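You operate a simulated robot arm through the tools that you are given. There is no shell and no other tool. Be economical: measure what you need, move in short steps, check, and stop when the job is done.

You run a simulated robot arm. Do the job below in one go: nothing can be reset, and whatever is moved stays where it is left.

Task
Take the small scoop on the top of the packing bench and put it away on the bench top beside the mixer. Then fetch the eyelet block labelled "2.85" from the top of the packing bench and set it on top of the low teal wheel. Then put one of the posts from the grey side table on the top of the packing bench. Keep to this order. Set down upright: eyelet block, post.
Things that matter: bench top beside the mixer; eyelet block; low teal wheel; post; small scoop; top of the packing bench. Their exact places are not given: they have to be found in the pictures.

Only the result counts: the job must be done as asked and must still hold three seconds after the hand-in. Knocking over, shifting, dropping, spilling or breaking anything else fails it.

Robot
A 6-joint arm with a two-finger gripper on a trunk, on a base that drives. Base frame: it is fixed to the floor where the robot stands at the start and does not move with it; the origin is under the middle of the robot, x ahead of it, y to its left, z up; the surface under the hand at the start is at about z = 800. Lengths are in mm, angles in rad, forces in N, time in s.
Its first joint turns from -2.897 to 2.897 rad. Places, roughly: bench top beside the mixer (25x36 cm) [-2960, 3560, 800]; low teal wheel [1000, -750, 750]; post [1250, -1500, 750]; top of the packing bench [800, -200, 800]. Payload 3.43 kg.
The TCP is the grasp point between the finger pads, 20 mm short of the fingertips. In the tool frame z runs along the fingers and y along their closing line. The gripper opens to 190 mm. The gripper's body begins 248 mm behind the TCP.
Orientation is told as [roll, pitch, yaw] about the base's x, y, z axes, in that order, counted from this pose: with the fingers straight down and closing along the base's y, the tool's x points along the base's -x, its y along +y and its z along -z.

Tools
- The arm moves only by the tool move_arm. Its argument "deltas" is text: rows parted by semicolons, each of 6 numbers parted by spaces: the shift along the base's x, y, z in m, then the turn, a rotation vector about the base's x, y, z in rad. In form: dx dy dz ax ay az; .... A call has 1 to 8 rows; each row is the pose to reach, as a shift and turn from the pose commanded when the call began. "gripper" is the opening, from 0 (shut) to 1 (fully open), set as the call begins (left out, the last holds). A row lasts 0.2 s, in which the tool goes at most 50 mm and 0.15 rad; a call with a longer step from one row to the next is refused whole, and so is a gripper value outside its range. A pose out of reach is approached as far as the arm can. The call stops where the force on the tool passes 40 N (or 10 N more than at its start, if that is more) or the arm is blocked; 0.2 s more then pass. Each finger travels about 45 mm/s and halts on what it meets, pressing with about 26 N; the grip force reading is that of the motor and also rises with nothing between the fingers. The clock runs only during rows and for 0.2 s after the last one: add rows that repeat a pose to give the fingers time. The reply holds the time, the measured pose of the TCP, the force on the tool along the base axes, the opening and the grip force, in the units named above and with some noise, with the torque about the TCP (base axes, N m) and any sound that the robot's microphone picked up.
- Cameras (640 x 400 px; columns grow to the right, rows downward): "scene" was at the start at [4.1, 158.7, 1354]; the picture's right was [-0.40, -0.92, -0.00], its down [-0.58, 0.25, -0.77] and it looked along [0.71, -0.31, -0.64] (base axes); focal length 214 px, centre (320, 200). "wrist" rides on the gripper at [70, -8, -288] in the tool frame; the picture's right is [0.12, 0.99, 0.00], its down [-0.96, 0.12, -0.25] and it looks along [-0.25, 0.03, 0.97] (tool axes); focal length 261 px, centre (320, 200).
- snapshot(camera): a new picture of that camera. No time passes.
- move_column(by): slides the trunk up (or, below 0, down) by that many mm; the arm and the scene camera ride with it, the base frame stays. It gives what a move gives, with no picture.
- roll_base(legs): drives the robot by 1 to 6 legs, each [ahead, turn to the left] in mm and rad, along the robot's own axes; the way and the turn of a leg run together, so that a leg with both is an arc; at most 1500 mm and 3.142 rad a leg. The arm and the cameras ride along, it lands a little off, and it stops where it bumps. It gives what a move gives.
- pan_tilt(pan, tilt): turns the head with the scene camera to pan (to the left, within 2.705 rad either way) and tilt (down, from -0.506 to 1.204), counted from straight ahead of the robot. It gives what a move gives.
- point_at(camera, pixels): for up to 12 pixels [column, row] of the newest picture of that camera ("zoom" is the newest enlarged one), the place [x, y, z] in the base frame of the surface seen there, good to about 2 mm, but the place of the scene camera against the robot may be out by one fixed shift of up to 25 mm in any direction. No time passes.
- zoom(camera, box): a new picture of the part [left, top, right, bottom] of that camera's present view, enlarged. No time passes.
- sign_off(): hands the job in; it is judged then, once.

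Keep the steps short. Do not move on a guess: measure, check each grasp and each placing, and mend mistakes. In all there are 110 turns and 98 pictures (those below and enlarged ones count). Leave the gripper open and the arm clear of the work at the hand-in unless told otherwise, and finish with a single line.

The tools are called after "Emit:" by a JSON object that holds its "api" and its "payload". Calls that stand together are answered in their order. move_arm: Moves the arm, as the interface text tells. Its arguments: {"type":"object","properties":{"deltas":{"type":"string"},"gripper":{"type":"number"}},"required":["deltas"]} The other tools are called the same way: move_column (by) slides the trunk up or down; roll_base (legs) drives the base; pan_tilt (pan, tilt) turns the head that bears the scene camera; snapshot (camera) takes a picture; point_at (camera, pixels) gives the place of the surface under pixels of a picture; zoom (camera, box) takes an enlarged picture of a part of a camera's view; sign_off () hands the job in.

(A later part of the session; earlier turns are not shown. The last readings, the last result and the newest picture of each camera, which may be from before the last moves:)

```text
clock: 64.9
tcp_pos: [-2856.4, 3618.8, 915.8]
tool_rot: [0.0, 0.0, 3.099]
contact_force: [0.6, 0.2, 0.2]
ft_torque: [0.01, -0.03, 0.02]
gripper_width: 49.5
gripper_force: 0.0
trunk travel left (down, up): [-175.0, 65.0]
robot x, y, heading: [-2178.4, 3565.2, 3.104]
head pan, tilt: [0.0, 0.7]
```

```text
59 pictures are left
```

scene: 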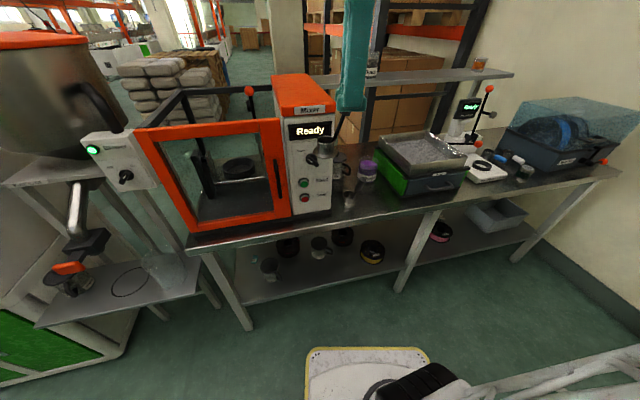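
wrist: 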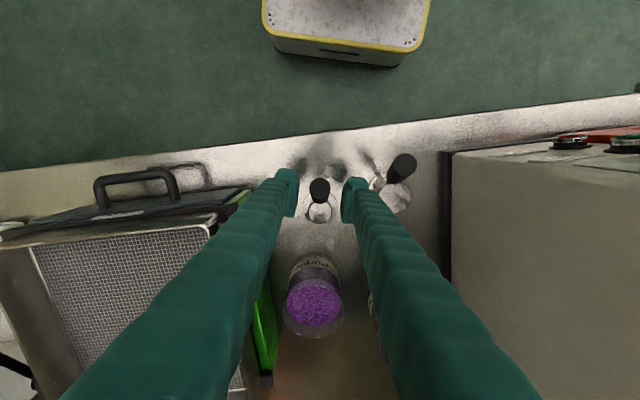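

The scoop stands free between the fingers. I'll raise straight up and retract, then check it.

Emit:
{"api": "move_arm", "payload": {"deltas": "0 0 0.03 0 0 0;0 0 0.08 0 0 0;0 0 0.13 0 0 0;0 0 0.18 0 0 0;0 0 0.23 0 0 0;0 0 0.28 0 0 0;0 0 0.33 0 0 0;0.04 0 0.34 0 0 0"}}

Emit:
{"api": "move_arm", "payload": {"deltas": "0.05 0 0 0 0 0;0.1 0 0 0 0 0;0.15 0 0 0 0 0;0.2 0 0 0 0 0;0.25 0 0 0 0 0;0.3 0 0 0 0 0;0.35 0 0 0 0 0"}}

Emit:
{"api": "snapshot", "payload": {"camera": "scene"}}

Emit:
{"api": "zoom", "payload": {"camera": "scene", "box": [290, 110, 450, 210]}}

```text
clock: 66.7
tcp_pos: [-2815.0, 3619.9, 1256.1]
tool_rot: [0.001, 0.003, 3.1]
contact_force: [-0.9, 0.5, -1.2]
ft_torque: [0.0, -0.32, 0.01]
gripper_width: 49.4
gripper_force: 0.1
trunk travel left (down, up): [-175.0, 65.0]
robot x, y, heading: [-2176.2, 3564.3, 3.101]
head pan, tilt: [0.0, 0.7]
```

```text
clock: 68.3
tcp_pos: [-2469.1, 3616.9, 1255.2]
tool_rot: [0.001, 0.0, 3.099]
contact_force: [-1.0, 0.5, -0.7]
ft_torque: [-0.08, -0.33, 0.04]
gripper_width: 49.3
gripper_force: 0.1
trunk travel left (down, up): [-175.0, 65.0]
robot x, y, heading: [-2179.4, 3565.4, 3.096]
head pan, tilt: [0.0, 0.7]
```

```text
58 pictures are left
```

scene: 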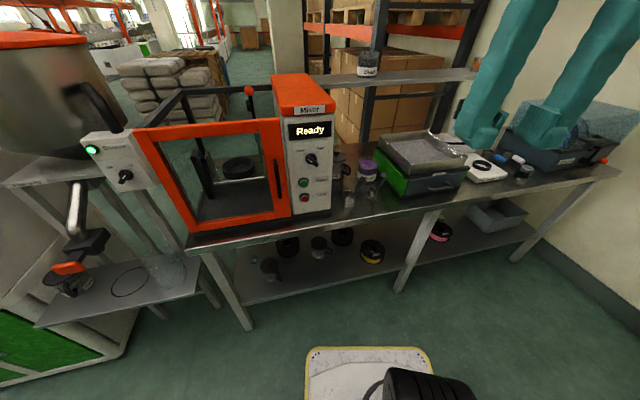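

```text
4.00 times, centred on (370, 160) of scene
```

zoom: 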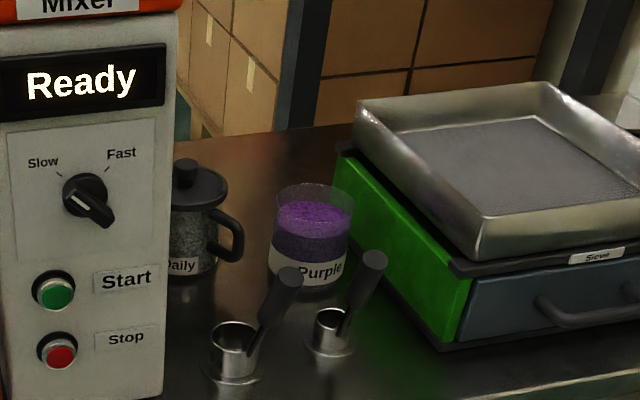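

The scoop stands safely between the other scoop and the sieve, so the first part is done. Next I'll measure my base plate's front edge for clearance and drive back towards the packing bench.

Emit:
{"api": "point_at", "payload": {"camera": "scene", "pixels": [[312, 349], [370, 349], [425, 352]]}}

Emit:
{"api": "roll_base", "payload": {"legs": [[0, 2.108], [1450, 0], [1450, 0], [1300, 0]]}}

Emit:
{"api": "pan_tilt", "payload": {"pan": 0.3, "tilt": 0.5}}

Emit:
{"api": "snapshot", "payload": {"camera": "scene"}}

```text
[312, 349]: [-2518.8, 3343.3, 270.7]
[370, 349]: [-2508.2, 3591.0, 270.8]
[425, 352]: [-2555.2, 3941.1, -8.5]
```

```text
clock: 93.7
tcp_pos: [-61.3, -373.3, 1255.2]
tool_rot: [0.0, 0.0, -1.06]
contact_force: [0.2, -0.2, 0.7]
ft_torque: [0.02, -0.02, 0.02]
gripper_width: 49.3
gripper_force: 0.1
trunk travel left (down, up): [-175.0, 65.0]
robot x, y, heading: [-168.1, -99.4, -1.06]
head pan, tilt: [0.0, 0.7]
```

```text
clock: 94.5
tcp_pos: [-60.6, -372.4, 1255.2]
tool_rot: [0.002, -0.001, -1.06]
contact_force: [0.5, -0.7, -0.2]
ft_torque: [-0.01, 0.0, 0.0]
gripper_width: 49.4
gripper_force: 0.1
trunk travel left (down, up): [-175.0, 65.0]
robot x, y, heading: [-170.5, -101.9, -1.063]
head pan, tilt: [0.3, 0.499]
```

```text
56 pictures are left
```

scene: 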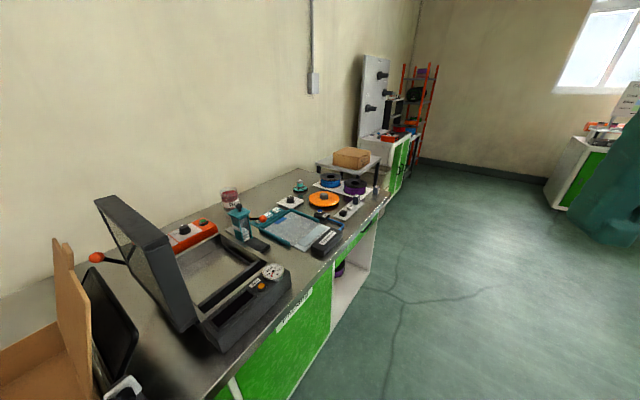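

My base plate reaches about 340 mm ahead of centre. I'll measure the bench edge, the blocks, the wheel and the grey side table from here.

Emit:
{"api": "zoom", "payload": {"camera": "scene", "box": [240, 130, 440, 255]}}

Emit:
{"api": "point_at", "payload": {"camera": "scene", "pixels": [[388, 195], [340, 250], [300, 300], [300, 187], [355, 197], [345, 211], [322, 162], [380, 165], [395, 195], [374, 270], [350, 157], [323, 215]]}}

```text
3.20 times, centred on (340, 192) of scene
```

zoom: 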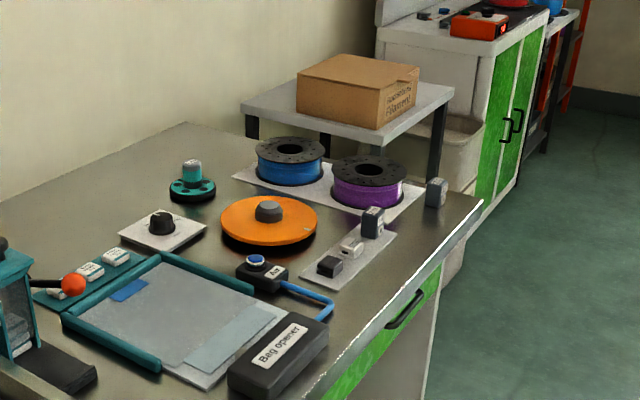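

```text
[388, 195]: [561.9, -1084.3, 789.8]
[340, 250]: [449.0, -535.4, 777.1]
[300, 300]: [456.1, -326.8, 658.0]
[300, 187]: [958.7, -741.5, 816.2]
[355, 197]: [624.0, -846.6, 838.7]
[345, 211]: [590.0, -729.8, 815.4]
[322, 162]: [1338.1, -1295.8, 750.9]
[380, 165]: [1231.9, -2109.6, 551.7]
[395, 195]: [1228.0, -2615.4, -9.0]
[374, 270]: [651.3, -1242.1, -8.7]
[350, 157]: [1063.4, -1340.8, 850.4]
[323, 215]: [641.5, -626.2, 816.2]
```

The side table is beyond the bench end, and the bench front edge is turned about 0.2 rad. I'll drive to (-60,-720), turn to face the bench, and approach.

Emit:
{"api": "roll_base", "payload": {"legs": [[0, -0.333], [629, 0], [0, 1.595], [140, 0]]}}

Emit:
{"api": "pan_tilt", "payload": {"pan": -0.2, "tilt": 0.6}}

Emit:
{"api": "snapshot", "payload": {"camera": "scene"}}

Emit:
{"api": "snapshot", "payload": {"camera": "wrist"}}

```text
clock: 104.1
tcp_pos: [374.3, -673.5, 1254.1]
tool_rot: [0.0, 0.001, 0.2]
contact_force: [0.3, 0.0, -0.5]
ft_torque: [-0.01, -0.09, 0.0]
gripper_width: 49.4
gripper_force: 0.1
trunk travel left (down, up): [-175.0, 65.0]
robot x, y, heading: [81.4, -695.3, 0.202]
head pan, tilt: [0.3, 0.499]
```

```text
clock: 105.0
tcp_pos: [376.3, -674.0, 1256.0]
tool_rot: [0.001, 0.0, 0.2]
contact_force: [-0.6, 0.9, -0.2]
ft_torque: [0.0, 0.01, 0.02]
gripper_width: 49.5
gripper_force: 0.1
trunk travel left (down, up): [-175.0, 65.0]
robot x, y, heading: [85.1, -696.4, 0.2]
head pan, tilt: [-0.201, 0.6]
```

```text
54 pictures are left
```

scene: 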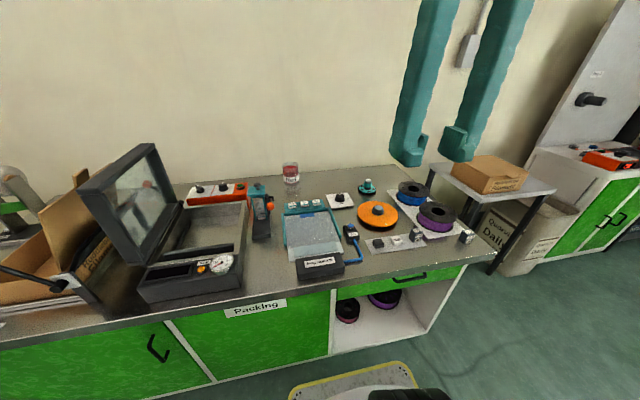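

```text
53 pictures are left
```

wrist: 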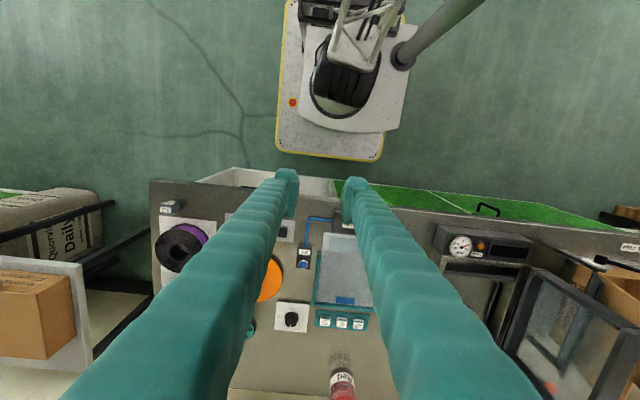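

Emit:
{"api": "zoom", "payload": {"camera": "scene", "box": [340, 160, 580, 310]}}

Emit:
{"api": "zoom", "payload": {"camera": "scene", "box": [350, 170, 480, 260]}}

```text
2.67 times, centred on (460, 235) of scene
```

zoom: 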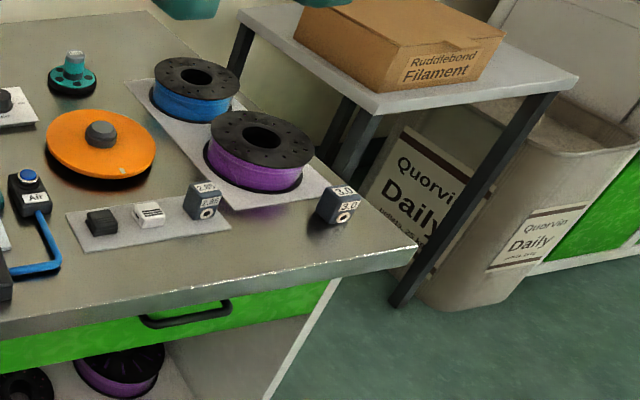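

```text
4.44 times, centred on (415, 215) of scene
```

zoom: 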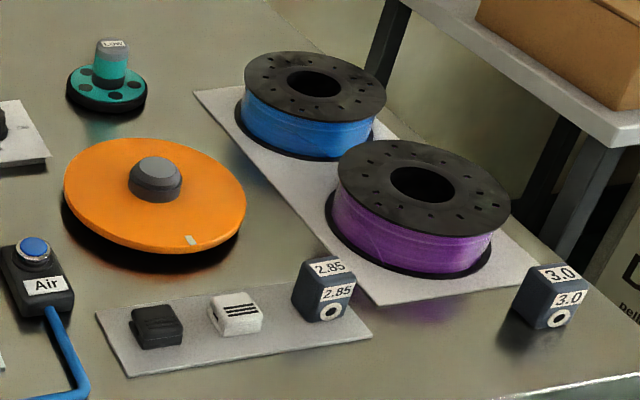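

The 2.85 block stands on the grey plate next to the white and black switches. The teal wheel behind the orange disc carries a hub labelled "Low". I'll bring the wrist camera over them.

Emit:
{"api": "move_arm", "payload": {"deltas": "0.05 -0.02 0 0 0 0;0.095 -0.04 0 0 0 0;0.14 -0.06 0 0 0 0;0.185 -0.08 0 0 0 0;0.23 -0.1 0 0 0 0;0.275 -0.1 0 0 0 0;0.32 -0.1 0 0 0 0;0.35 -0.1 0 0 0 0", "gripper": 0.6}}

Emit:
{"api": "snapshot", "payload": {"camera": "wrist"}}

Emit:
{"api": "zoom", "payload": {"camera": "wrist", "box": [200, 60, 440, 210]}}

```text
refused: row 1 steps farther than a row can; nothing moved
```

```text
50 pictures are left
```

wrist: 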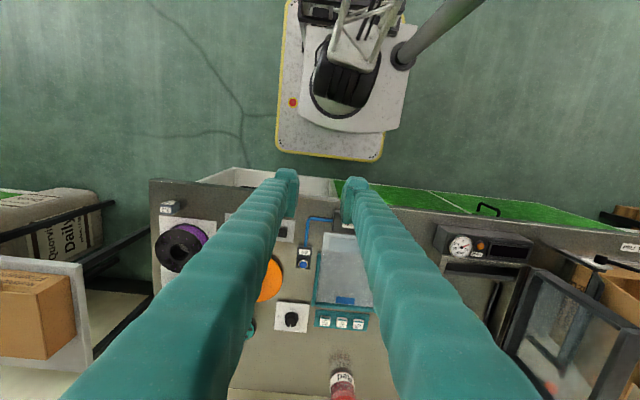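

```text
2.67 times, centred on (320, 135) of wrist
```

zoom: 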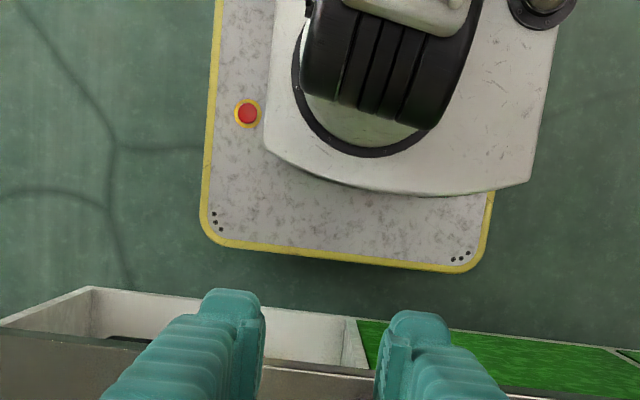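

The first row was too long, so I'll shorten the steps.

Emit:
{"api": "move_arm", "payload": {"deltas": "0.04 -0.02 0 0 0 0;0.08 -0.04 0 0 0 0;0.12 -0.06 0 0 0 0;0.16 -0.08 0 0 0 0;0.2 -0.1 0 0 0 0;0.24 -0.11 0 0 0 0;0.285 -0.12 0 0 0 0;0.33 -0.12 0 0 0 0", "gripper": 0.6}}

Emit:
{"api": "snapshot", "payload": {"camera": "wrist"}}

```text
clock: 106.8
tcp_pos: [705.1, -793.3, 1254.2]
tool_rot: [0.0, 0.0, 0.198]
contact_force: [-0.3, -0.7, 0.0]
ft_torque: [0.03, -0.22, 0.0]
gripper_width: 114.1
gripper_force: 0.0
trunk travel left (down, up): [-175.0, 65.0]
robot x, y, heading: [84.6, -693.5, 0.199]
head pan, tilt: [-0.201, 0.6]
```

```text
48 pictures are left
```

wrist: 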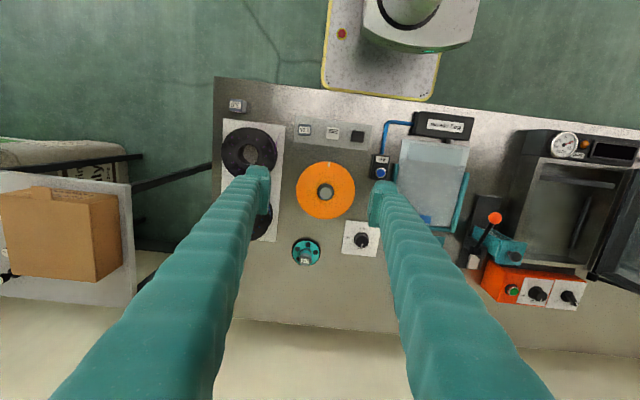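

Emit:
{"api": "zoom", "payload": {"camera": "wrist", "box": [220, 100, 380, 200]}}

Emit:
{"api": "zoom", "payload": {"camera": "wrist", "box": [274, 225, 338, 265]}}

Emit:
{"api": "point_at", "payload": {"camera": "wrist", "pixels": [[305, 129], [299, 136], [311, 136], [305, 133], [331, 131], [270, 145], [307, 261], [306, 254], [314, 244], [296, 246], [308, 240], [318, 250]]}}

```text
4.00 times, centred on (300, 150) of wrist
```

zoom: 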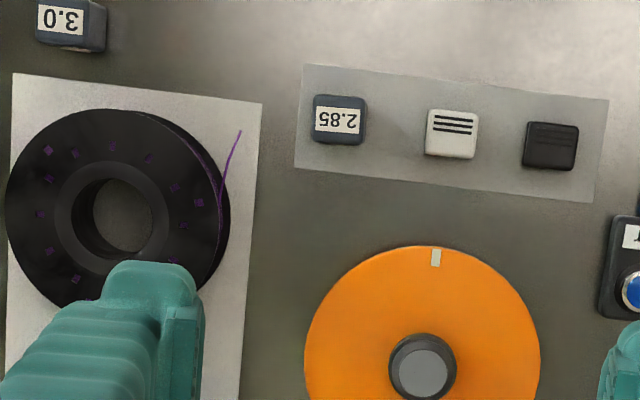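

```text
10.00 times, centred on (306, 245) of wrist
```

zoom: 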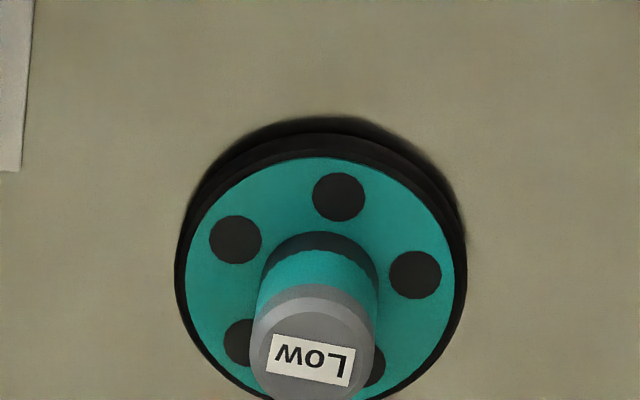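

```text
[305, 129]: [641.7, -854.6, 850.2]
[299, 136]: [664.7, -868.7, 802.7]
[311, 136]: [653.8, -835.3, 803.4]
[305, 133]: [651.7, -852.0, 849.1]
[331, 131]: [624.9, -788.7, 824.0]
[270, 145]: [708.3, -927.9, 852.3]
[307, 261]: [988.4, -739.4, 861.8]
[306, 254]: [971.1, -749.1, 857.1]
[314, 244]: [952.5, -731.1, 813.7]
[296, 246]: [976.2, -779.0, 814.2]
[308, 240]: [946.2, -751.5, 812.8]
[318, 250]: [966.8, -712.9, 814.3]
```

Measured: block top centre is about (645,-854,850) on the plate at z≈803, and about 36 mm wide. The wheel axis is (985,-744.5), with a flat hub top labelled "Low" at z≈862. I'll go above the block with a 60 mm opening.

Emit:
{"api": "move_arm", "payload": {"deltas": "-0.03 -0.03 0 0 0 0;-0.06 -0.06 0 0 0 0;-0.06 -0.061 -0.05 0 0 0;-0.06 -0.061 -0.1 0 0 0;-0.06 -0.061 -0.15 0 0 0;-0.06 -0.061 -0.2 0 0 0;-0.06 -0.061 -0.25 0 0 0;-0.06 -0.061 -0.28 0 0 0", "gripper": 0.315}}

Emit:
{"api": "zoom", "payload": {"camera": "wrist", "box": [256, 140, 384, 220]}}

Emit:
{"api": "snapshot", "payload": {"camera": "wrist"}}

```text
clock: 108.6
tcp_pos: [645.2, -855.8, 975.7]
tool_rot: [0.001, 0.0, 0.2]
contact_force: [-0.6, -1.0, 0.5]
ft_torque: [-0.02, -0.04, -0.01]
gripper_width: 59.8
gripper_force: 0.1
trunk travel left (down, up): [-175.0, 65.0]
robot x, y, heading: [83.2, -691.2, 0.198]
head pan, tilt: [-0.201, 0.6]
```

```text
5.00 times, centred on (320, 180) of wrist
```

zoom: 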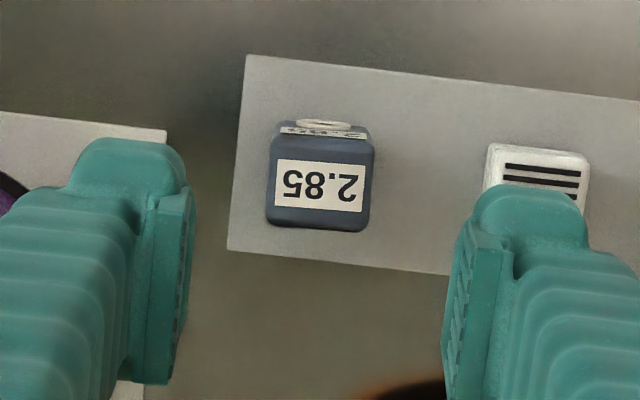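

```text
44 pictures are left
```

wrist: 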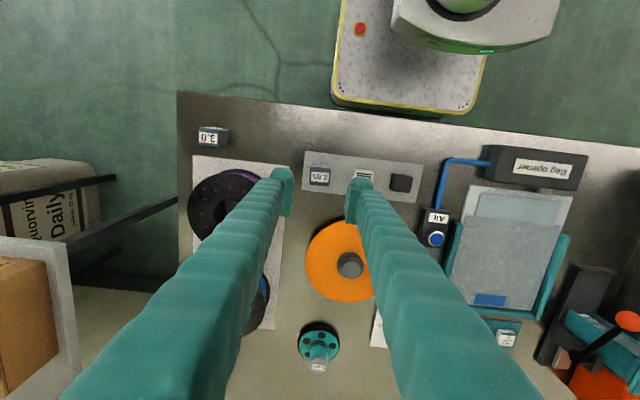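

I'll measure the block top again from here.

Emit:
{"api": "point_at", "payload": {"camera": "wrist", "pixels": [[312, 177], [320, 177], [328, 178], [320, 183], [320, 173], [322, 165], [364, 175], [320, 195]]}}

```text
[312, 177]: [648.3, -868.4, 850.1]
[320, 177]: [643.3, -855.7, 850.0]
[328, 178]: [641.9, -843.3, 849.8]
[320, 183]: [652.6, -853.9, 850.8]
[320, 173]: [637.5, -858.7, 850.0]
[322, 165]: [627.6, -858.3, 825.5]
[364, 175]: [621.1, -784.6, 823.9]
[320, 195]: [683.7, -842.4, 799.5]
```

Block top centre is (643,-855). I'll descend to TCP z≈845, where the tips at 825 stay just over the white switch's top.

Emit:
{"api": "move_arm", "payload": {"deltas": "-0.002 0.001 -0.045 0 0 0.06;-0.002 0.001 -0.09 0 0 0.06;-0.002 0.001 -0.12 0 0 0.06;-0.002 0.001 -0.131 0 0 0.06;-0.002 0.001 -0.131 0 0 0.06"}}

Emit:
{"api": "zoom", "payload": {"camera": "wrist", "box": [240, 140, 400, 240]}}

```text
clock: 109.8
tcp_pos: [642.5, -854.4, 844.9]
tool_rot: [0.0, 0.0, 0.258]
contact_force: [-0.5, -0.3, -0.3]
ft_torque: [-0.03, 0.0, 0.01]
gripper_width: 59.8
gripper_force: 0.1
trunk travel left (down, up): [-175.0, 65.0]
robot x, y, heading: [85.2, -692.1, 0.198]
head pan, tilt: [-0.201, 0.6]
```

```text
4.00 times, centred on (320, 190) of wrist
```

zoom: 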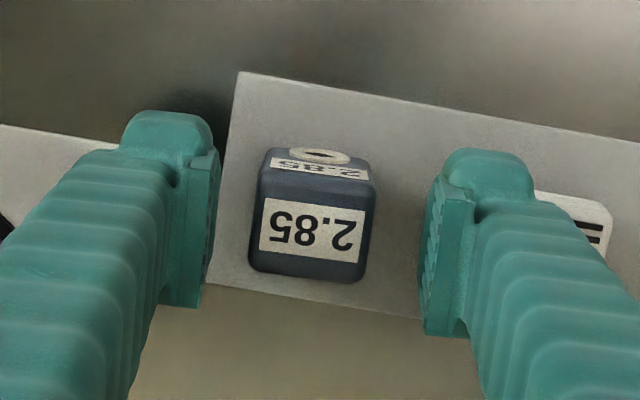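

The block is centred and aligned between the pads. I'll close.

Emit:
{"api": "move_arm", "payload": {"deltas": "0 0 0 0 0 0;0 0 0 0 0 0;0 0 0 0 0 0;0 0 0 0 0 0", "gripper": 0}}

Emit:
{"api": "move_arm", "payload": {"deltas": "0 0 0.02 0 0 0;0 0 0.06 0 0 0;0 0 0.1 0 0 0;0 0 0.13 0 0 0"}}

Emit:
{"api": "snapshot", "payload": {"camera": "wrist"}}

```text
clock: 110.8
tcp_pos: [642.8, -853.9, 844.9]
tool_rot: [0.0, 0.001, 0.258]
contact_force: [0.1, -0.7, 0.8]
ft_torque: [0.0, -0.01, 0.05]
gripper_width: 32.8
gripper_force: 26.1
trunk travel left (down, up): [-175.0, 65.0]
robot x, y, heading: [83.9, -694.0, 0.195]
head pan, tilt: [-0.201, 0.6]
```

```text
clock: 111.8
tcp_pos: [643.2, -851.9, 973.5]
tool_rot: [0.001, 0.002, 0.257]
contact_force: [0.6, -0.6, -1.1]
ft_torque: [0.0, 0.04, 0.03]
gripper_width: 32.6
gripper_force: 26.3
trunk travel left (down, up): [-175.0, 65.0]
robot x, y, heading: [84.6, -689.0, 0.198]
head pan, tilt: [-0.201, 0.6]
```

```text
42 pictures are left
```

wrist: 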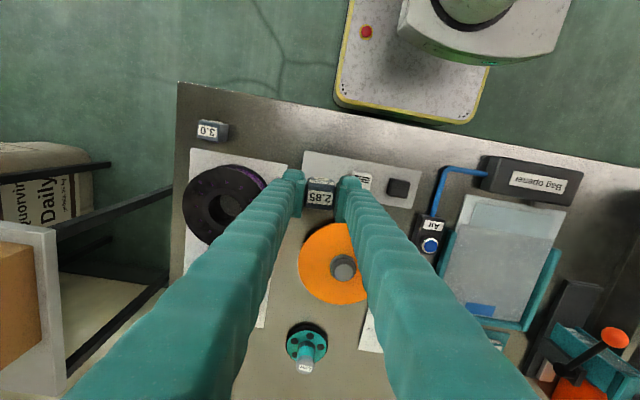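

The block is held and level. I'll move it across to above the wheel hub at a safe height, bottom at about z 945.

Emit:
{"api": "move_arm", "payload": {"deltas": "0.0427 0.0133 0.01 0 0 0;0.0854 0.0266 0.02 0 0 0;0.1281 0.0399 0.02 0 0 0;0.1708 0.0532 0.02 0 0 0;0.2135 0.0665 0.02 0 0 0;0.2562 0.0798 0.02 0 0 0;0.2989 0.0931 0.02 0 0 0;0.342 0.108 0.02 0 0 0"}}

Emit:
{"api": "snapshot", "payload": {"camera": "wrist"}}

Emit:
{"api": "snapshot", "payload": {"camera": "scene"}}

```text
clock: 113.6
tcp_pos: [986.2, -748.0, 994.3]
tool_rot: [0.001, -0.001, 0.258]
contact_force: [-0.6, -0.7, 0.9]
ft_torque: [0.05, -0.21, 0.02]
gripper_width: 32.6
gripper_force: 26.6
trunk travel left (down, up): [-175.0, 65.0]
robot x, y, heading: [82.1, -695.6, 0.199]
head pan, tilt: [-0.201, 0.6]
```

```text
41 pictures are left
```

wrist: 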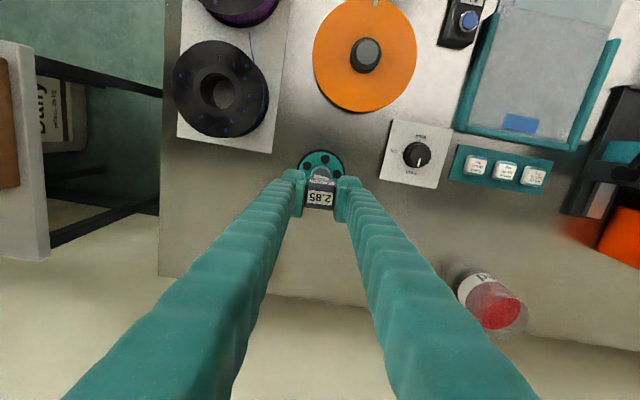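

```text
40 pictures are left
```

scene: 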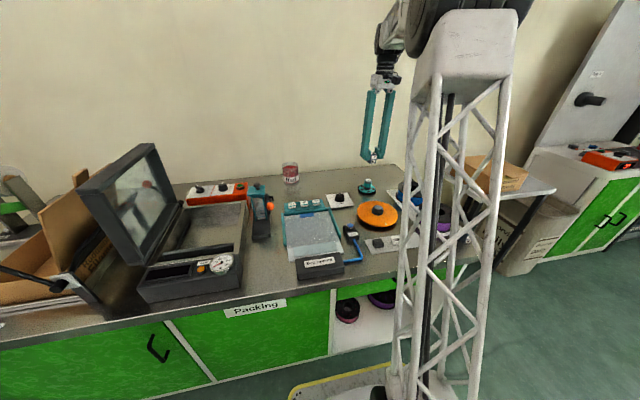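

I'll enlarge the block and hub and measure both from this wrist view.

Emit:
{"api": "zoom", "payload": {"camera": "wrist", "box": [272, 140, 368, 220]}}

Emit:
{"api": "point_at", "payload": {"camera": "wrist", "pixels": [[320, 198], [311, 197], [330, 198], [320, 205], [320, 191], [301, 162], [342, 166], [322, 152], [333, 158], [310, 157], [320, 176], [318, 170]]}}

```text
5.00 times, centred on (320, 180) of wrist
```

zoom: 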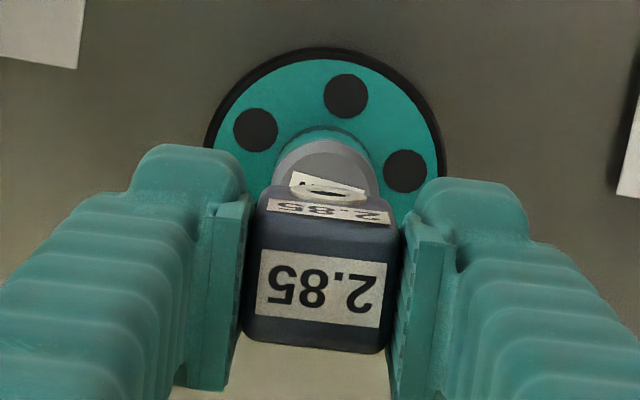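

```text
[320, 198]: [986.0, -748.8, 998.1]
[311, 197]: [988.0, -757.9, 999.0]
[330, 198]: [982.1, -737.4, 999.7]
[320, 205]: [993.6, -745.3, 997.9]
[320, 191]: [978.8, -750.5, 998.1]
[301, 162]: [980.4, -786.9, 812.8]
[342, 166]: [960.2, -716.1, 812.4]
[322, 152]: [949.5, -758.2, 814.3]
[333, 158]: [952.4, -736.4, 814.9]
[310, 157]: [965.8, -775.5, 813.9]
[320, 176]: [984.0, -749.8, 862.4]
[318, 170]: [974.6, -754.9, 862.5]
```

Block centre is (986,-749) and hub centre about (986,-746), so I'll shift +3 mm in y. Then I'll lower 80 mm, leaving a gap of about 9 mm.

Emit:
{"api": "move_arm", "payload": {"deltas": "0 0.003 -0.03 0 0 0;0 0.003 -0.06 0 0 0;0 0.003 -0.08 0 0 0;0 0.003 -0.08 0 0 0"}}

Emit:
{"api": "zoom", "payload": {"camera": "wrist", "box": [256, 140, 384, 220]}}

Emit:
{"api": "zoom", "payload": {"camera": "scene", "box": [330, 130, 410, 200]}}

```text
clock: 114.6
tcp_pos: [986.3, -742.9, 914.8]
tool_rot: [-0.001, 0.001, 0.26]
contact_force: [-0.1, 0.2, -1.4]
ft_torque: [-0.01, 0.01, 0.0]
gripper_width: 32.6
gripper_force: 26.3
trunk travel left (down, up): [-175.0, 65.0]
robot x, y, heading: [84.3, -694.2, 0.201]
head pan, tilt: [-0.201, 0.6]
```

```text
5.00 times, centred on (320, 180) of wrist
```

zoom: 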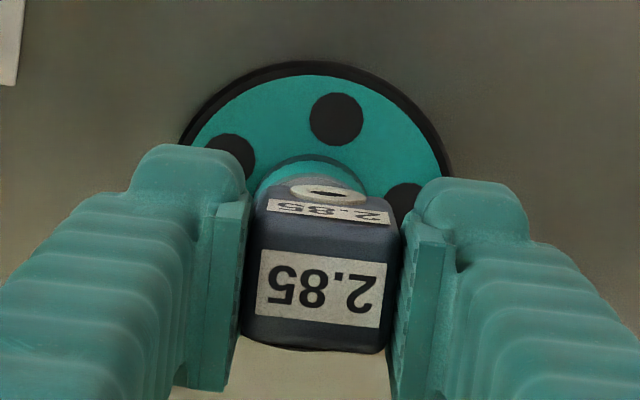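

```text
5.71 times, centred on (370, 165) of scene
```

zoom: 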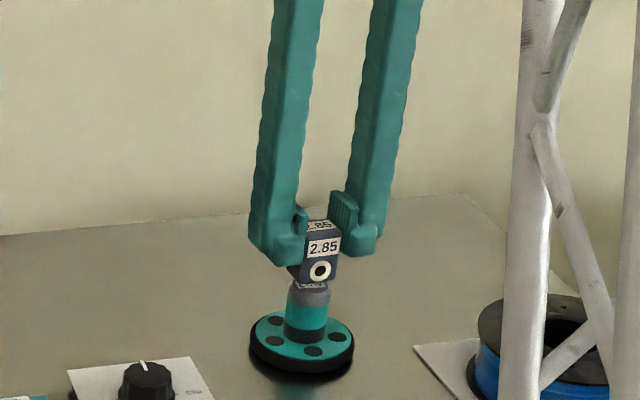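

The hub sits about 2 mm towards −y from the hand's axis. I'll correct that and lower slowly to contact.

Emit:
{"api": "move_arm", "payload": {"deltas": "0 -0.002 0 0 0 0;0 -0.002 -0.003 0 0 0;0 -0.002 -0.006 0 0 0;0 -0.002 -0.008 0 0 0;0 -0.002 -0.009 0 0 0;0 -0.002 -0.010 0 0 0"}}

Emit:
{"api": "zoom", "payload": {"camera": "scene", "box": [340, 140, 400, 190]}}

```text
clock: 116.0
tcp_pos: [984.1, -745.1, 903.7]
tool_rot: [0.0, -0.001, 0.258]
contact_force: [0.3, -0.2, 0.0]
ft_torque: [-0.01, 0.05, 0.0]
gripper_width: 32.9
gripper_force: 25.8
trunk travel left (down, up): [-175.0, 65.0]
robot x, y, heading: [82.9, -688.8, 0.201]
head pan, tilt: [-0.201, 0.6]
```

```text
8.00 times, centred on (370, 165) of scene
```

zoom: 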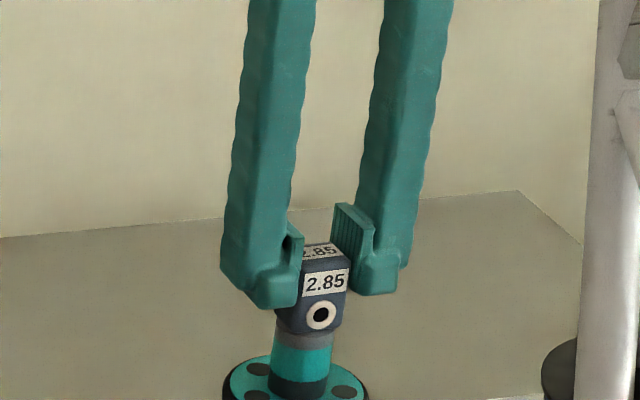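

No contact force yet. I'll go down in 1 mm steps.

Emit:
{"api": "move_arm", "payload": {"deltas": "0 0 -0.001 0 0 0;0 0 -0.002 0 0 0;0 0 -0.003 0 0 0;0 0 -0.003 0 0 0"}}

```text
clock: 117.0
tcp_pos: [986.7, -743.7, 902.7]
tool_rot: [0.001, -0.002, 0.257]
contact_force: [-0.8, 0.7, 20.2]
ft_torque: [0.0, 0.03, 0.01]
gripper_width: 32.8
gripper_force: 26.2
trunk travel left (down, up): [-175.0, 65.0]
robot x, y, heading: [82.0, -689.6, 0.201]
head pan, tilt: [-0.201, 0.6]
```

It's in contact with 20 N upward. I'll ease up about 2 mm of command to take off the pressure, then open to 60 mm.

Emit:
{"api": "move_arm", "payload": {"deltas": "0 0 0.002 0 0 0;0 0 0.002 0 0 0"}}

Emit:
{"api": "move_arm", "payload": {"deltas": "0 0 0 0 0 0;0 0 0 0 0 0;0 0 0 0 0 0", "gripper": 0.33}}

Emit:
{"api": "zoom", "payload": {"camera": "scene", "box": [340, 140, 400, 190]}}

Emit:
{"api": "zoom", "payload": {"camera": "wrist", "box": [256, 140, 384, 220]}}

```text
clock: 117.6
tcp_pos: [985.7, -745.2, 902.7]
tool_rot: [-0.001, 0.001, 0.257]
contact_force: [0.5, -1.6, 1.2]
ft_torque: [-0.05, -0.05, -0.02]
gripper_width: 32.8
gripper_force: 25.8
trunk travel left (down, up): [-175.0, 65.0]
robot x, y, heading: [82.3, -694.1, 0.195]
head pan, tilt: [-0.201, 0.6]
```

```text
clock: 118.4
tcp_pos: [986.6, -744.6, 902.8]
tool_rot: [0.0, 0.0, 0.258]
contact_force: [0.5, 0.2, -0.4]
ft_torque: [-0.01, 0.0, -0.01]
gripper_width: 62.8
gripper_force: 0.0
trunk travel left (down, up): [-175.0, 65.0]
robot x, y, heading: [84.0, -688.0, 0.201]
head pan, tilt: [-0.201, 0.6]
```

```text
8.00 times, centred on (370, 165) of scene
```

zoom: 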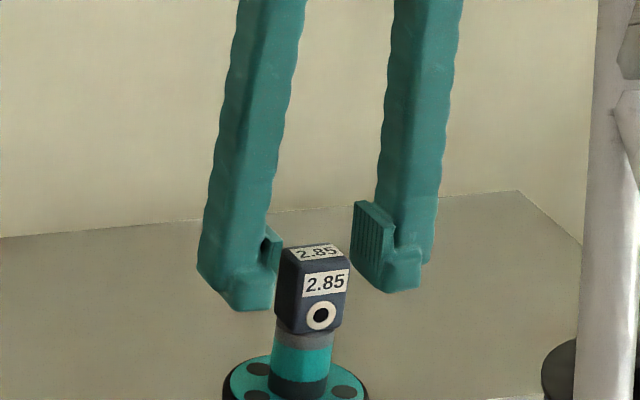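

```text
5.00 times, centred on (320, 180) of wrist
```

zoom: 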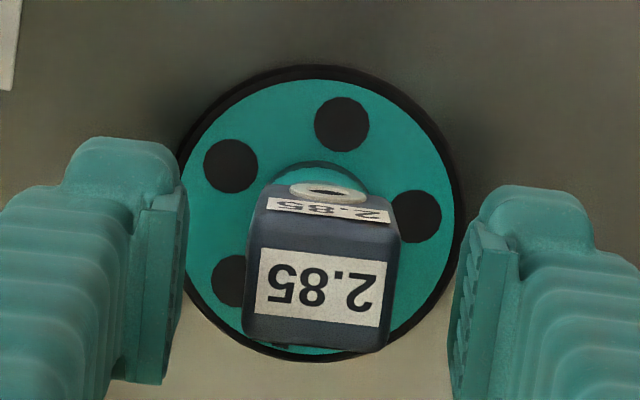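

The block stands upright and centred on the hub. I'll raise straight up and then retract.

Emit:
{"api": "move_arm", "payload": {"deltas": "0 0 0.03 0 0 0;0 0 0.07 0 0 0;0 0 0.115 0 0 0;0 0 0.16 0 0 0;-0.03 0 0.19 0 0 0;-0.07 0.01 0.21 0 0 0;-0.11 0.02 0.23 0 0 0;-0.15 0.03 0.25 0 0 0"}}

Emit:
{"api": "move_arm", "payload": {"deltas": "-0.045 0 0.01 0 0 0;-0.09 0 0.02 0 0 0;-0.135 0 0.03 0 0 0;-0.18 0 0.04 0 0 0;-0.225 0 0.05 0 0 0;-0.27 0 0.06 0 0 0;-0.315 0 0.07 0 0 0;-0.36 0 0.08 0 0 0"}}

Emit:
{"api": "pan_tilt", "payload": {"pan": -0.7, "tilt": 0.5}}

Emit:
{"api": "snapshot", "payload": {"camera": "scene"}}

Emit:
{"api": "zoom", "payload": {"camera": "scene", "box": [160, 110, 480, 310]}}

```text
clock: 120.2
tcp_pos: [837.5, -714.6, 1154.4]
tool_rot: [-0.002, 0.003, 0.257]
contact_force: [0.5, -0.1, -1.4]
ft_torque: [0.01, 0.22, 0.03]
gripper_width: 62.4
gripper_force: 0.0
trunk travel left (down, up): [-175.0, 65.0]
robot x, y, heading: [81.8, -693.9, 0.198]
head pan, tilt: [-0.201, 0.6]
```

```text
clock: 122.0
tcp_pos: [472.8, -712.0, 1232.0]
tool_rot: [0.001, 0.001, 0.257]
contact_force: [1.2, -0.8, -0.2]
ft_torque: [0.04, 0.26, -0.01]
gripper_width: 62.9
gripper_force: 0.0
trunk travel left (down, up): [-175.0, 65.0]
robot x, y, heading: [82.7, -690.9, 0.204]
head pan, tilt: [-0.201, 0.6]
```

```text
clock: 123.0
tcp_pos: [472.7, -712.7, 1231.6]
tool_rot: [0.0, 0.001, 0.258]
contact_force: [0.6, -0.5, -0.2]
ft_torque: [-0.01, 0.03, 0.03]
gripper_width: 62.7
gripper_force: 0.1
trunk travel left (down, up): [-175.0, 65.0]
robot x, y, heading: [85.0, -692.0, 0.199]
head pan, tilt: [-0.7, 0.499]
```

```text
33 pictures are left
```

scene: 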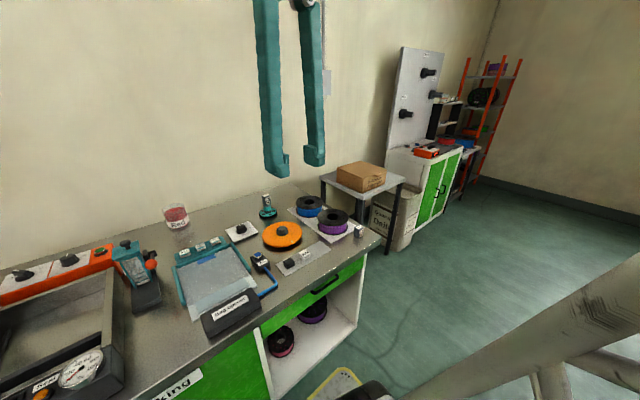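

```text
2.00 times, centred on (320, 210) of scene
```

zoom: 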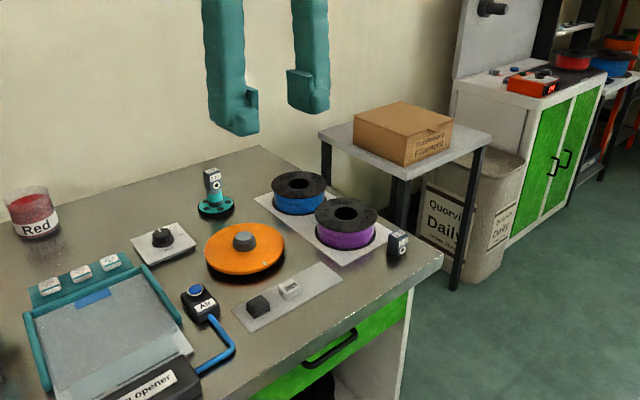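

The block stays on the hub. The posts must be behind the cardboard box on the grey side table, so I'll measure the table for approach planning.

Emit:
{"api": "point_at", "payload": {"camera": "zoom", "pixels": [[324, 134], [391, 176], [486, 142], [456, 287], [400, 120], [355, 118], [450, 125], [440, 262], [470, 280], [510, 235], [441, 253], [405, 395]]}}

```text
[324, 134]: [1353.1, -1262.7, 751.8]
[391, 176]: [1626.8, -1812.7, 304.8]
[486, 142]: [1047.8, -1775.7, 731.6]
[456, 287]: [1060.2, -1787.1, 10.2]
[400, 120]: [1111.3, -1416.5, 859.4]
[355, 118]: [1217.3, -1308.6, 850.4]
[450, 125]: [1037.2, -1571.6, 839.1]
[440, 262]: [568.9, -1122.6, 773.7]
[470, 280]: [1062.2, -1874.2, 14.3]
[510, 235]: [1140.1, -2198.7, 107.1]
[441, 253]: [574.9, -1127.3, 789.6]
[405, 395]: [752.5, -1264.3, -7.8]
```

The table top is at z≈751, spanning about x 1000–1400 and y −1270 to −1780. The posts are behind the box. I'll back off, drive round to face the table from (90,−1595), and look.

Emit:
{"api": "roll_base", "payload": {"legs": [[-250, 0], [0, -1.486], [889, 0], [0, 1.486]]}}

Emit:
{"api": "pan_tilt", "payload": {"pan": -0.1, "tilt": 0.45}}

Emit:
{"api": "snapshot", "payload": {"camera": "scene"}}

```text
clock: 136.6
tcp_pos: [454.4, -1622.3, 1232.8]
tool_rot: [0.0, -0.001, 0.213]
contact_force: [-1.4, -0.3, -1.1]
ft_torque: [0.02, 0.01, -0.04]
gripper_width: 63.0
gripper_force: 0.0
trunk travel left (down, up): [-175.0, 65.0]
robot x, y, heading: [64.4, -1585.8, 0.155]
head pan, tilt: [-0.7, 0.499]
```

```text
clock: 137.6
tcp_pos: [455.5, -1622.2, 1231.9]
tool_rot: [0.0, 0.0, 0.213]
contact_force: [0.7, -0.2, 1.3]
ft_torque: [0.0, 0.0, 0.02]
gripper_width: 62.8
gripper_force: 0.1
trunk travel left (down, up): [-175.0, 65.0]
robot x, y, heading: [69.9, -1584.5, 0.151]
head pan, tilt: [-0.099, 0.45]
```

```text
31 pictures are left
```

scene: 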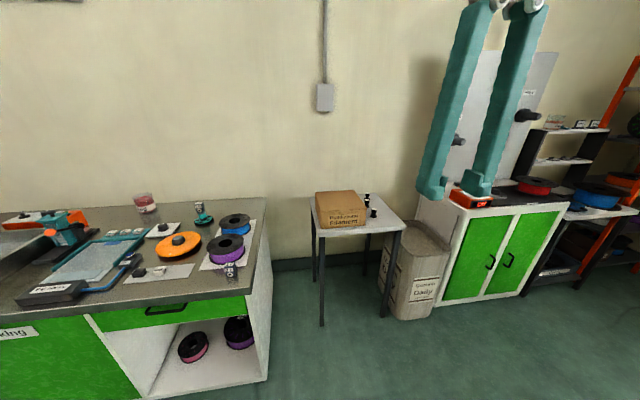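

Emit:
{"api": "zoom", "payload": {"camera": "scene", "box": [296, 170, 424, 250]}}

Emit:
{"api": "point_at", "payload": {"camera": "scene", "pixels": [[367, 197], [373, 202], [374, 213], [316, 233], [403, 225], [322, 322], [265, 372], [383, 312], [395, 225], [345, 225]]}}

```text
5.00 times, centred on (360, 210) of scene
```

zoom: 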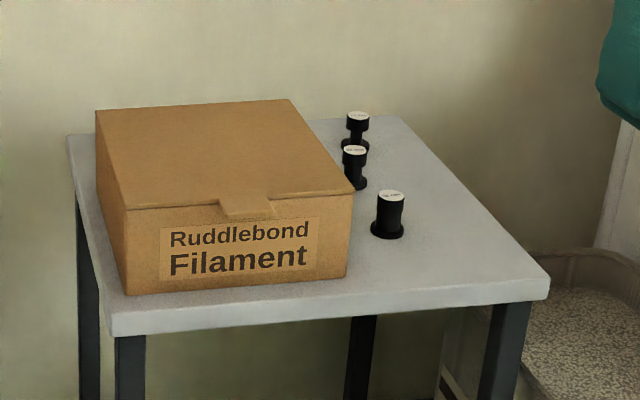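

```text
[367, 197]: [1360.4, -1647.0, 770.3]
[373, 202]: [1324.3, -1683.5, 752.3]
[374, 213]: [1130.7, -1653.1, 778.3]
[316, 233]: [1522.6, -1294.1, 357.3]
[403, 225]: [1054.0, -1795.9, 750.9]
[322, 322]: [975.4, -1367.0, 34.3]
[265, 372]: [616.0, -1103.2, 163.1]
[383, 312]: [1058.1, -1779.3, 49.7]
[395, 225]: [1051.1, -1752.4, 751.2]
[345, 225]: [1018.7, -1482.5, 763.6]
```

Three small black things stand to the right of the box. I'll enlarge them further.

Emit:
{"api": "zoom", "payload": {"camera": "scene", "box": [360, 188, 384, 220]}}

Emit:
{"api": "point_at", "payload": {"camera": "zoom", "pixels": [[280, 120], [300, 250], [420, 255]]}}

```text
12.50 times, centred on (372, 204) of scene
```

zoom: 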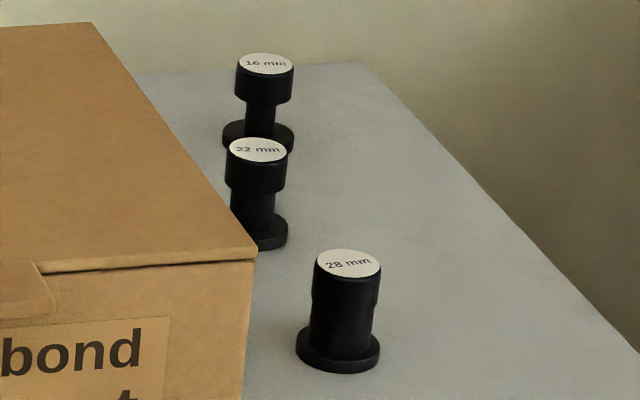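

```text
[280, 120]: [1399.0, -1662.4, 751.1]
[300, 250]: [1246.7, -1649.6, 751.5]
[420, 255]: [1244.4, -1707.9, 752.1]
```

They are posts with waists of 16, 22 and 28 mm. I'll take the nearest one (28 mm) near (1130,−1653). I'll drive forward 450 mm, which is clear of the table legs and bench end, and take a wrist picture.

Emit:
{"api": "roll_base", "payload": {"legs": [[450, 0]]}}

Emit:
{"api": "move_arm", "payload": {"deltas": "0.03 -0.01 0 0 0 0.15;0.06 -0.02 0 0 0 0.3;0.09 -0.03 0 0 0 0.45;0.12 -0.04 0 0 0 0.6;0.15 -0.05 0 0 0 0.75;0.18 -0.06 0 0 0 0.9;0.2 -0.07 0 0 0 1.05;0.22 -0.08 0 0 0 1.2", "gripper": 0.5}}

Emit:
{"api": "snapshot", "payload": {"camera": "wrist"}}

```text
clock: 140.3
tcp_pos: [903.1, -1558.5, 1232.8]
tool_rot: [0.0, 0.0, 0.203]
contact_force: [1.0, 0.5, 0.3]
ft_torque: [-0.02, -0.04, -0.02]
gripper_width: 62.5
gripper_force: 0.0
trunk travel left (down, up): [-175.0, 65.0]
robot x, y, heading: [519.0, -1517.3, 0.145]
head pan, tilt: [-0.099, 0.45]
```

```text
clock: 142.1
tcp_pos: [1124.3, -1638.9, 1232.1]
tool_rot: [0.0, 0.0, 1.407]
contact_force: [-0.9, 0.3, -0.1]
ft_torque: [-0.01, -0.09, -0.03]
gripper_width: 95.0
gripper_force: 0.1
trunk travel left (down, up): [-175.0, 65.0]
robot x, y, heading: [517.9, -1516.6, 0.145]
head pan, tilt: [-0.099, 0.45]
```

```text
28 pictures are left
```

wrist: 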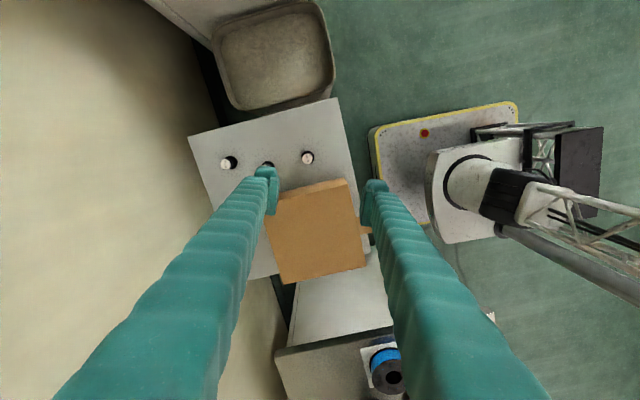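

The 28 mm post shows at (308,157), and the others at (228,163) and (268,163). I'll measure them.

Emit:
{"api": "zoom", "payload": {"camera": "wrist", "box": [276, 137, 340, 177]}}

Emit:
{"api": "point_at", "payload": {"camera": "wrist", "pixels": [[308, 158], [306, 157], [310, 157], [304, 151], [320, 150], [346, 180], [345, 190], [300, 192], [350, 165], [267, 163]]}}

```text
10.00 times, centred on (308, 157) of wrist
```

zoom: 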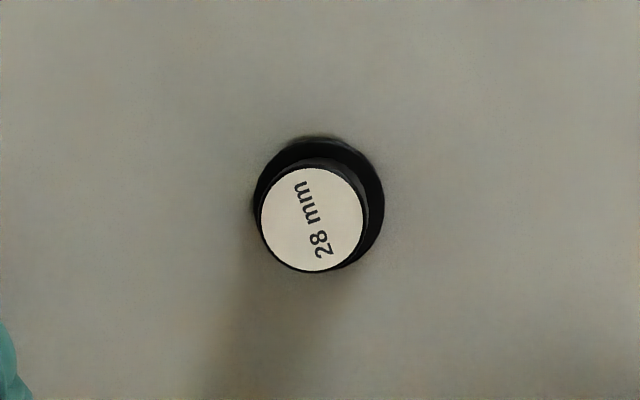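

```text
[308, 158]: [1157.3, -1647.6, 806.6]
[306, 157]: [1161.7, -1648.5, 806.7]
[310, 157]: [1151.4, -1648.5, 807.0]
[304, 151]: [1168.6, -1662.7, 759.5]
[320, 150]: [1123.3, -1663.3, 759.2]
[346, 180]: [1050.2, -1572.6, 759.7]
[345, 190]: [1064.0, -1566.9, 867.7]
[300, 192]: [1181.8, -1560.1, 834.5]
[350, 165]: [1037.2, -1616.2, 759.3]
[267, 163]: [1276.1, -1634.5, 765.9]
```

The post's top centre is (1158,−1646,807) and the table is at z≈759, so it is 48 mm tall with a head about 28 mm wide. I'll go above it with a 70 mm opening.

Emit:
{"api": "move_arm", "payload": {"deltas": "0.034 -0.0065 -0.02 0 0 0;0.034 -0.0065 -0.07 0 0 0;0.034 -0.0065 -0.12 0 0 0;0.034 -0.0065 -0.17 0 0 0;0.034 -0.0065 -0.22 0 0 0;0.034 -0.0065 -0.27 0 0 0;0.034 -0.0065 -0.31 0 0 0;0.034 -0.0065 -0.34 0 0 0", "gripper": 0.38}}

Emit:
{"api": "snapshot", "payload": {"camera": "wrist"}}

```text
clock: 143.9
tcp_pos: [1156.1, -1645.2, 893.3]
tool_rot: [-0.003, 0.0, 1.403]
contact_force: [0.3, 0.0, 0.6]
ft_torque: [-0.04, -0.08, -0.02]
gripper_width: 72.0
gripper_force: 0.1
trunk travel left (down, up): [-175.0, 65.0]
robot x, y, heading: [518.2, -1522.1, 0.145]
head pan, tilt: [-0.099, 0.45]
```

```text
26 pictures are left
```

wrist: 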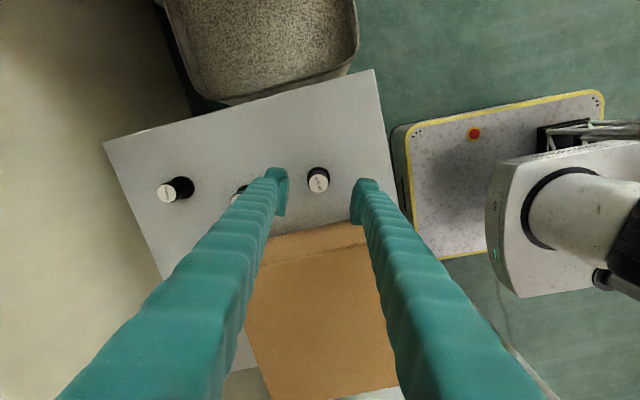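

The post top at (319,182) lies on the hand's axis. I'll descend to z≈796 and close.

Emit:
{"api": "move_arm", "payload": {"deltas": "0 0 -0.04 0 0 0;0 0 -0.075 0 0 0;0 0 -0.096 0 0 0;0 0 -0.096 0 0 0"}}

Emit:
{"api": "move_arm", "payload": {"deltas": "0 0 0 0 0 0;0 0 0 0 0 0;0 0 0 0 0 0;0 0 0 0 0 0", "gripper": 0}}

Emit:
{"api": "zoom", "payload": {"camera": "wrist", "box": [256, 150, 384, 230]}}

```text
clock: 144.9
tcp_pos: [1158.7, -1645.4, 796.1]
tool_rot: [-0.001, 0.0, 1.407]
contact_force: [-0.2, -0.1, -1.2]
ft_torque: [-0.02, 0.0, 0.01]
gripper_width: 72.2
gripper_force: 0.1
trunk travel left (down, up): [-175.0, 65.0]
robot x, y, heading: [513.5, -1519.3, 0.15]
head pan, tilt: [-0.099, 0.45]
```

```text
clock: 145.9
tcp_pos: [1159.4, -1645.5, 796.7]
tool_rot: [0.001, 0.001, 1.407]
contact_force: [-0.2, 0.3, -0.7]
ft_torque: [-0.01, -0.03, 0.02]
gripper_width: 26.5
gripper_force: 26.1
trunk travel left (down, up): [-175.0, 65.0]
robot x, y, heading: [513.4, -1515.7, 0.144]
head pan, tilt: [-0.099, 0.45]
```

```text
5.00 times, centred on (320, 190) of wrist
```

zoom: 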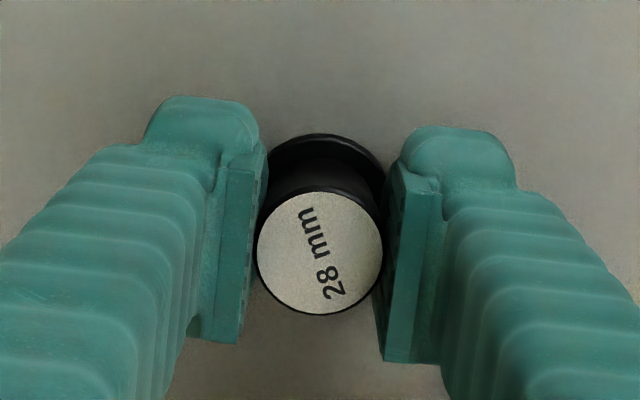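

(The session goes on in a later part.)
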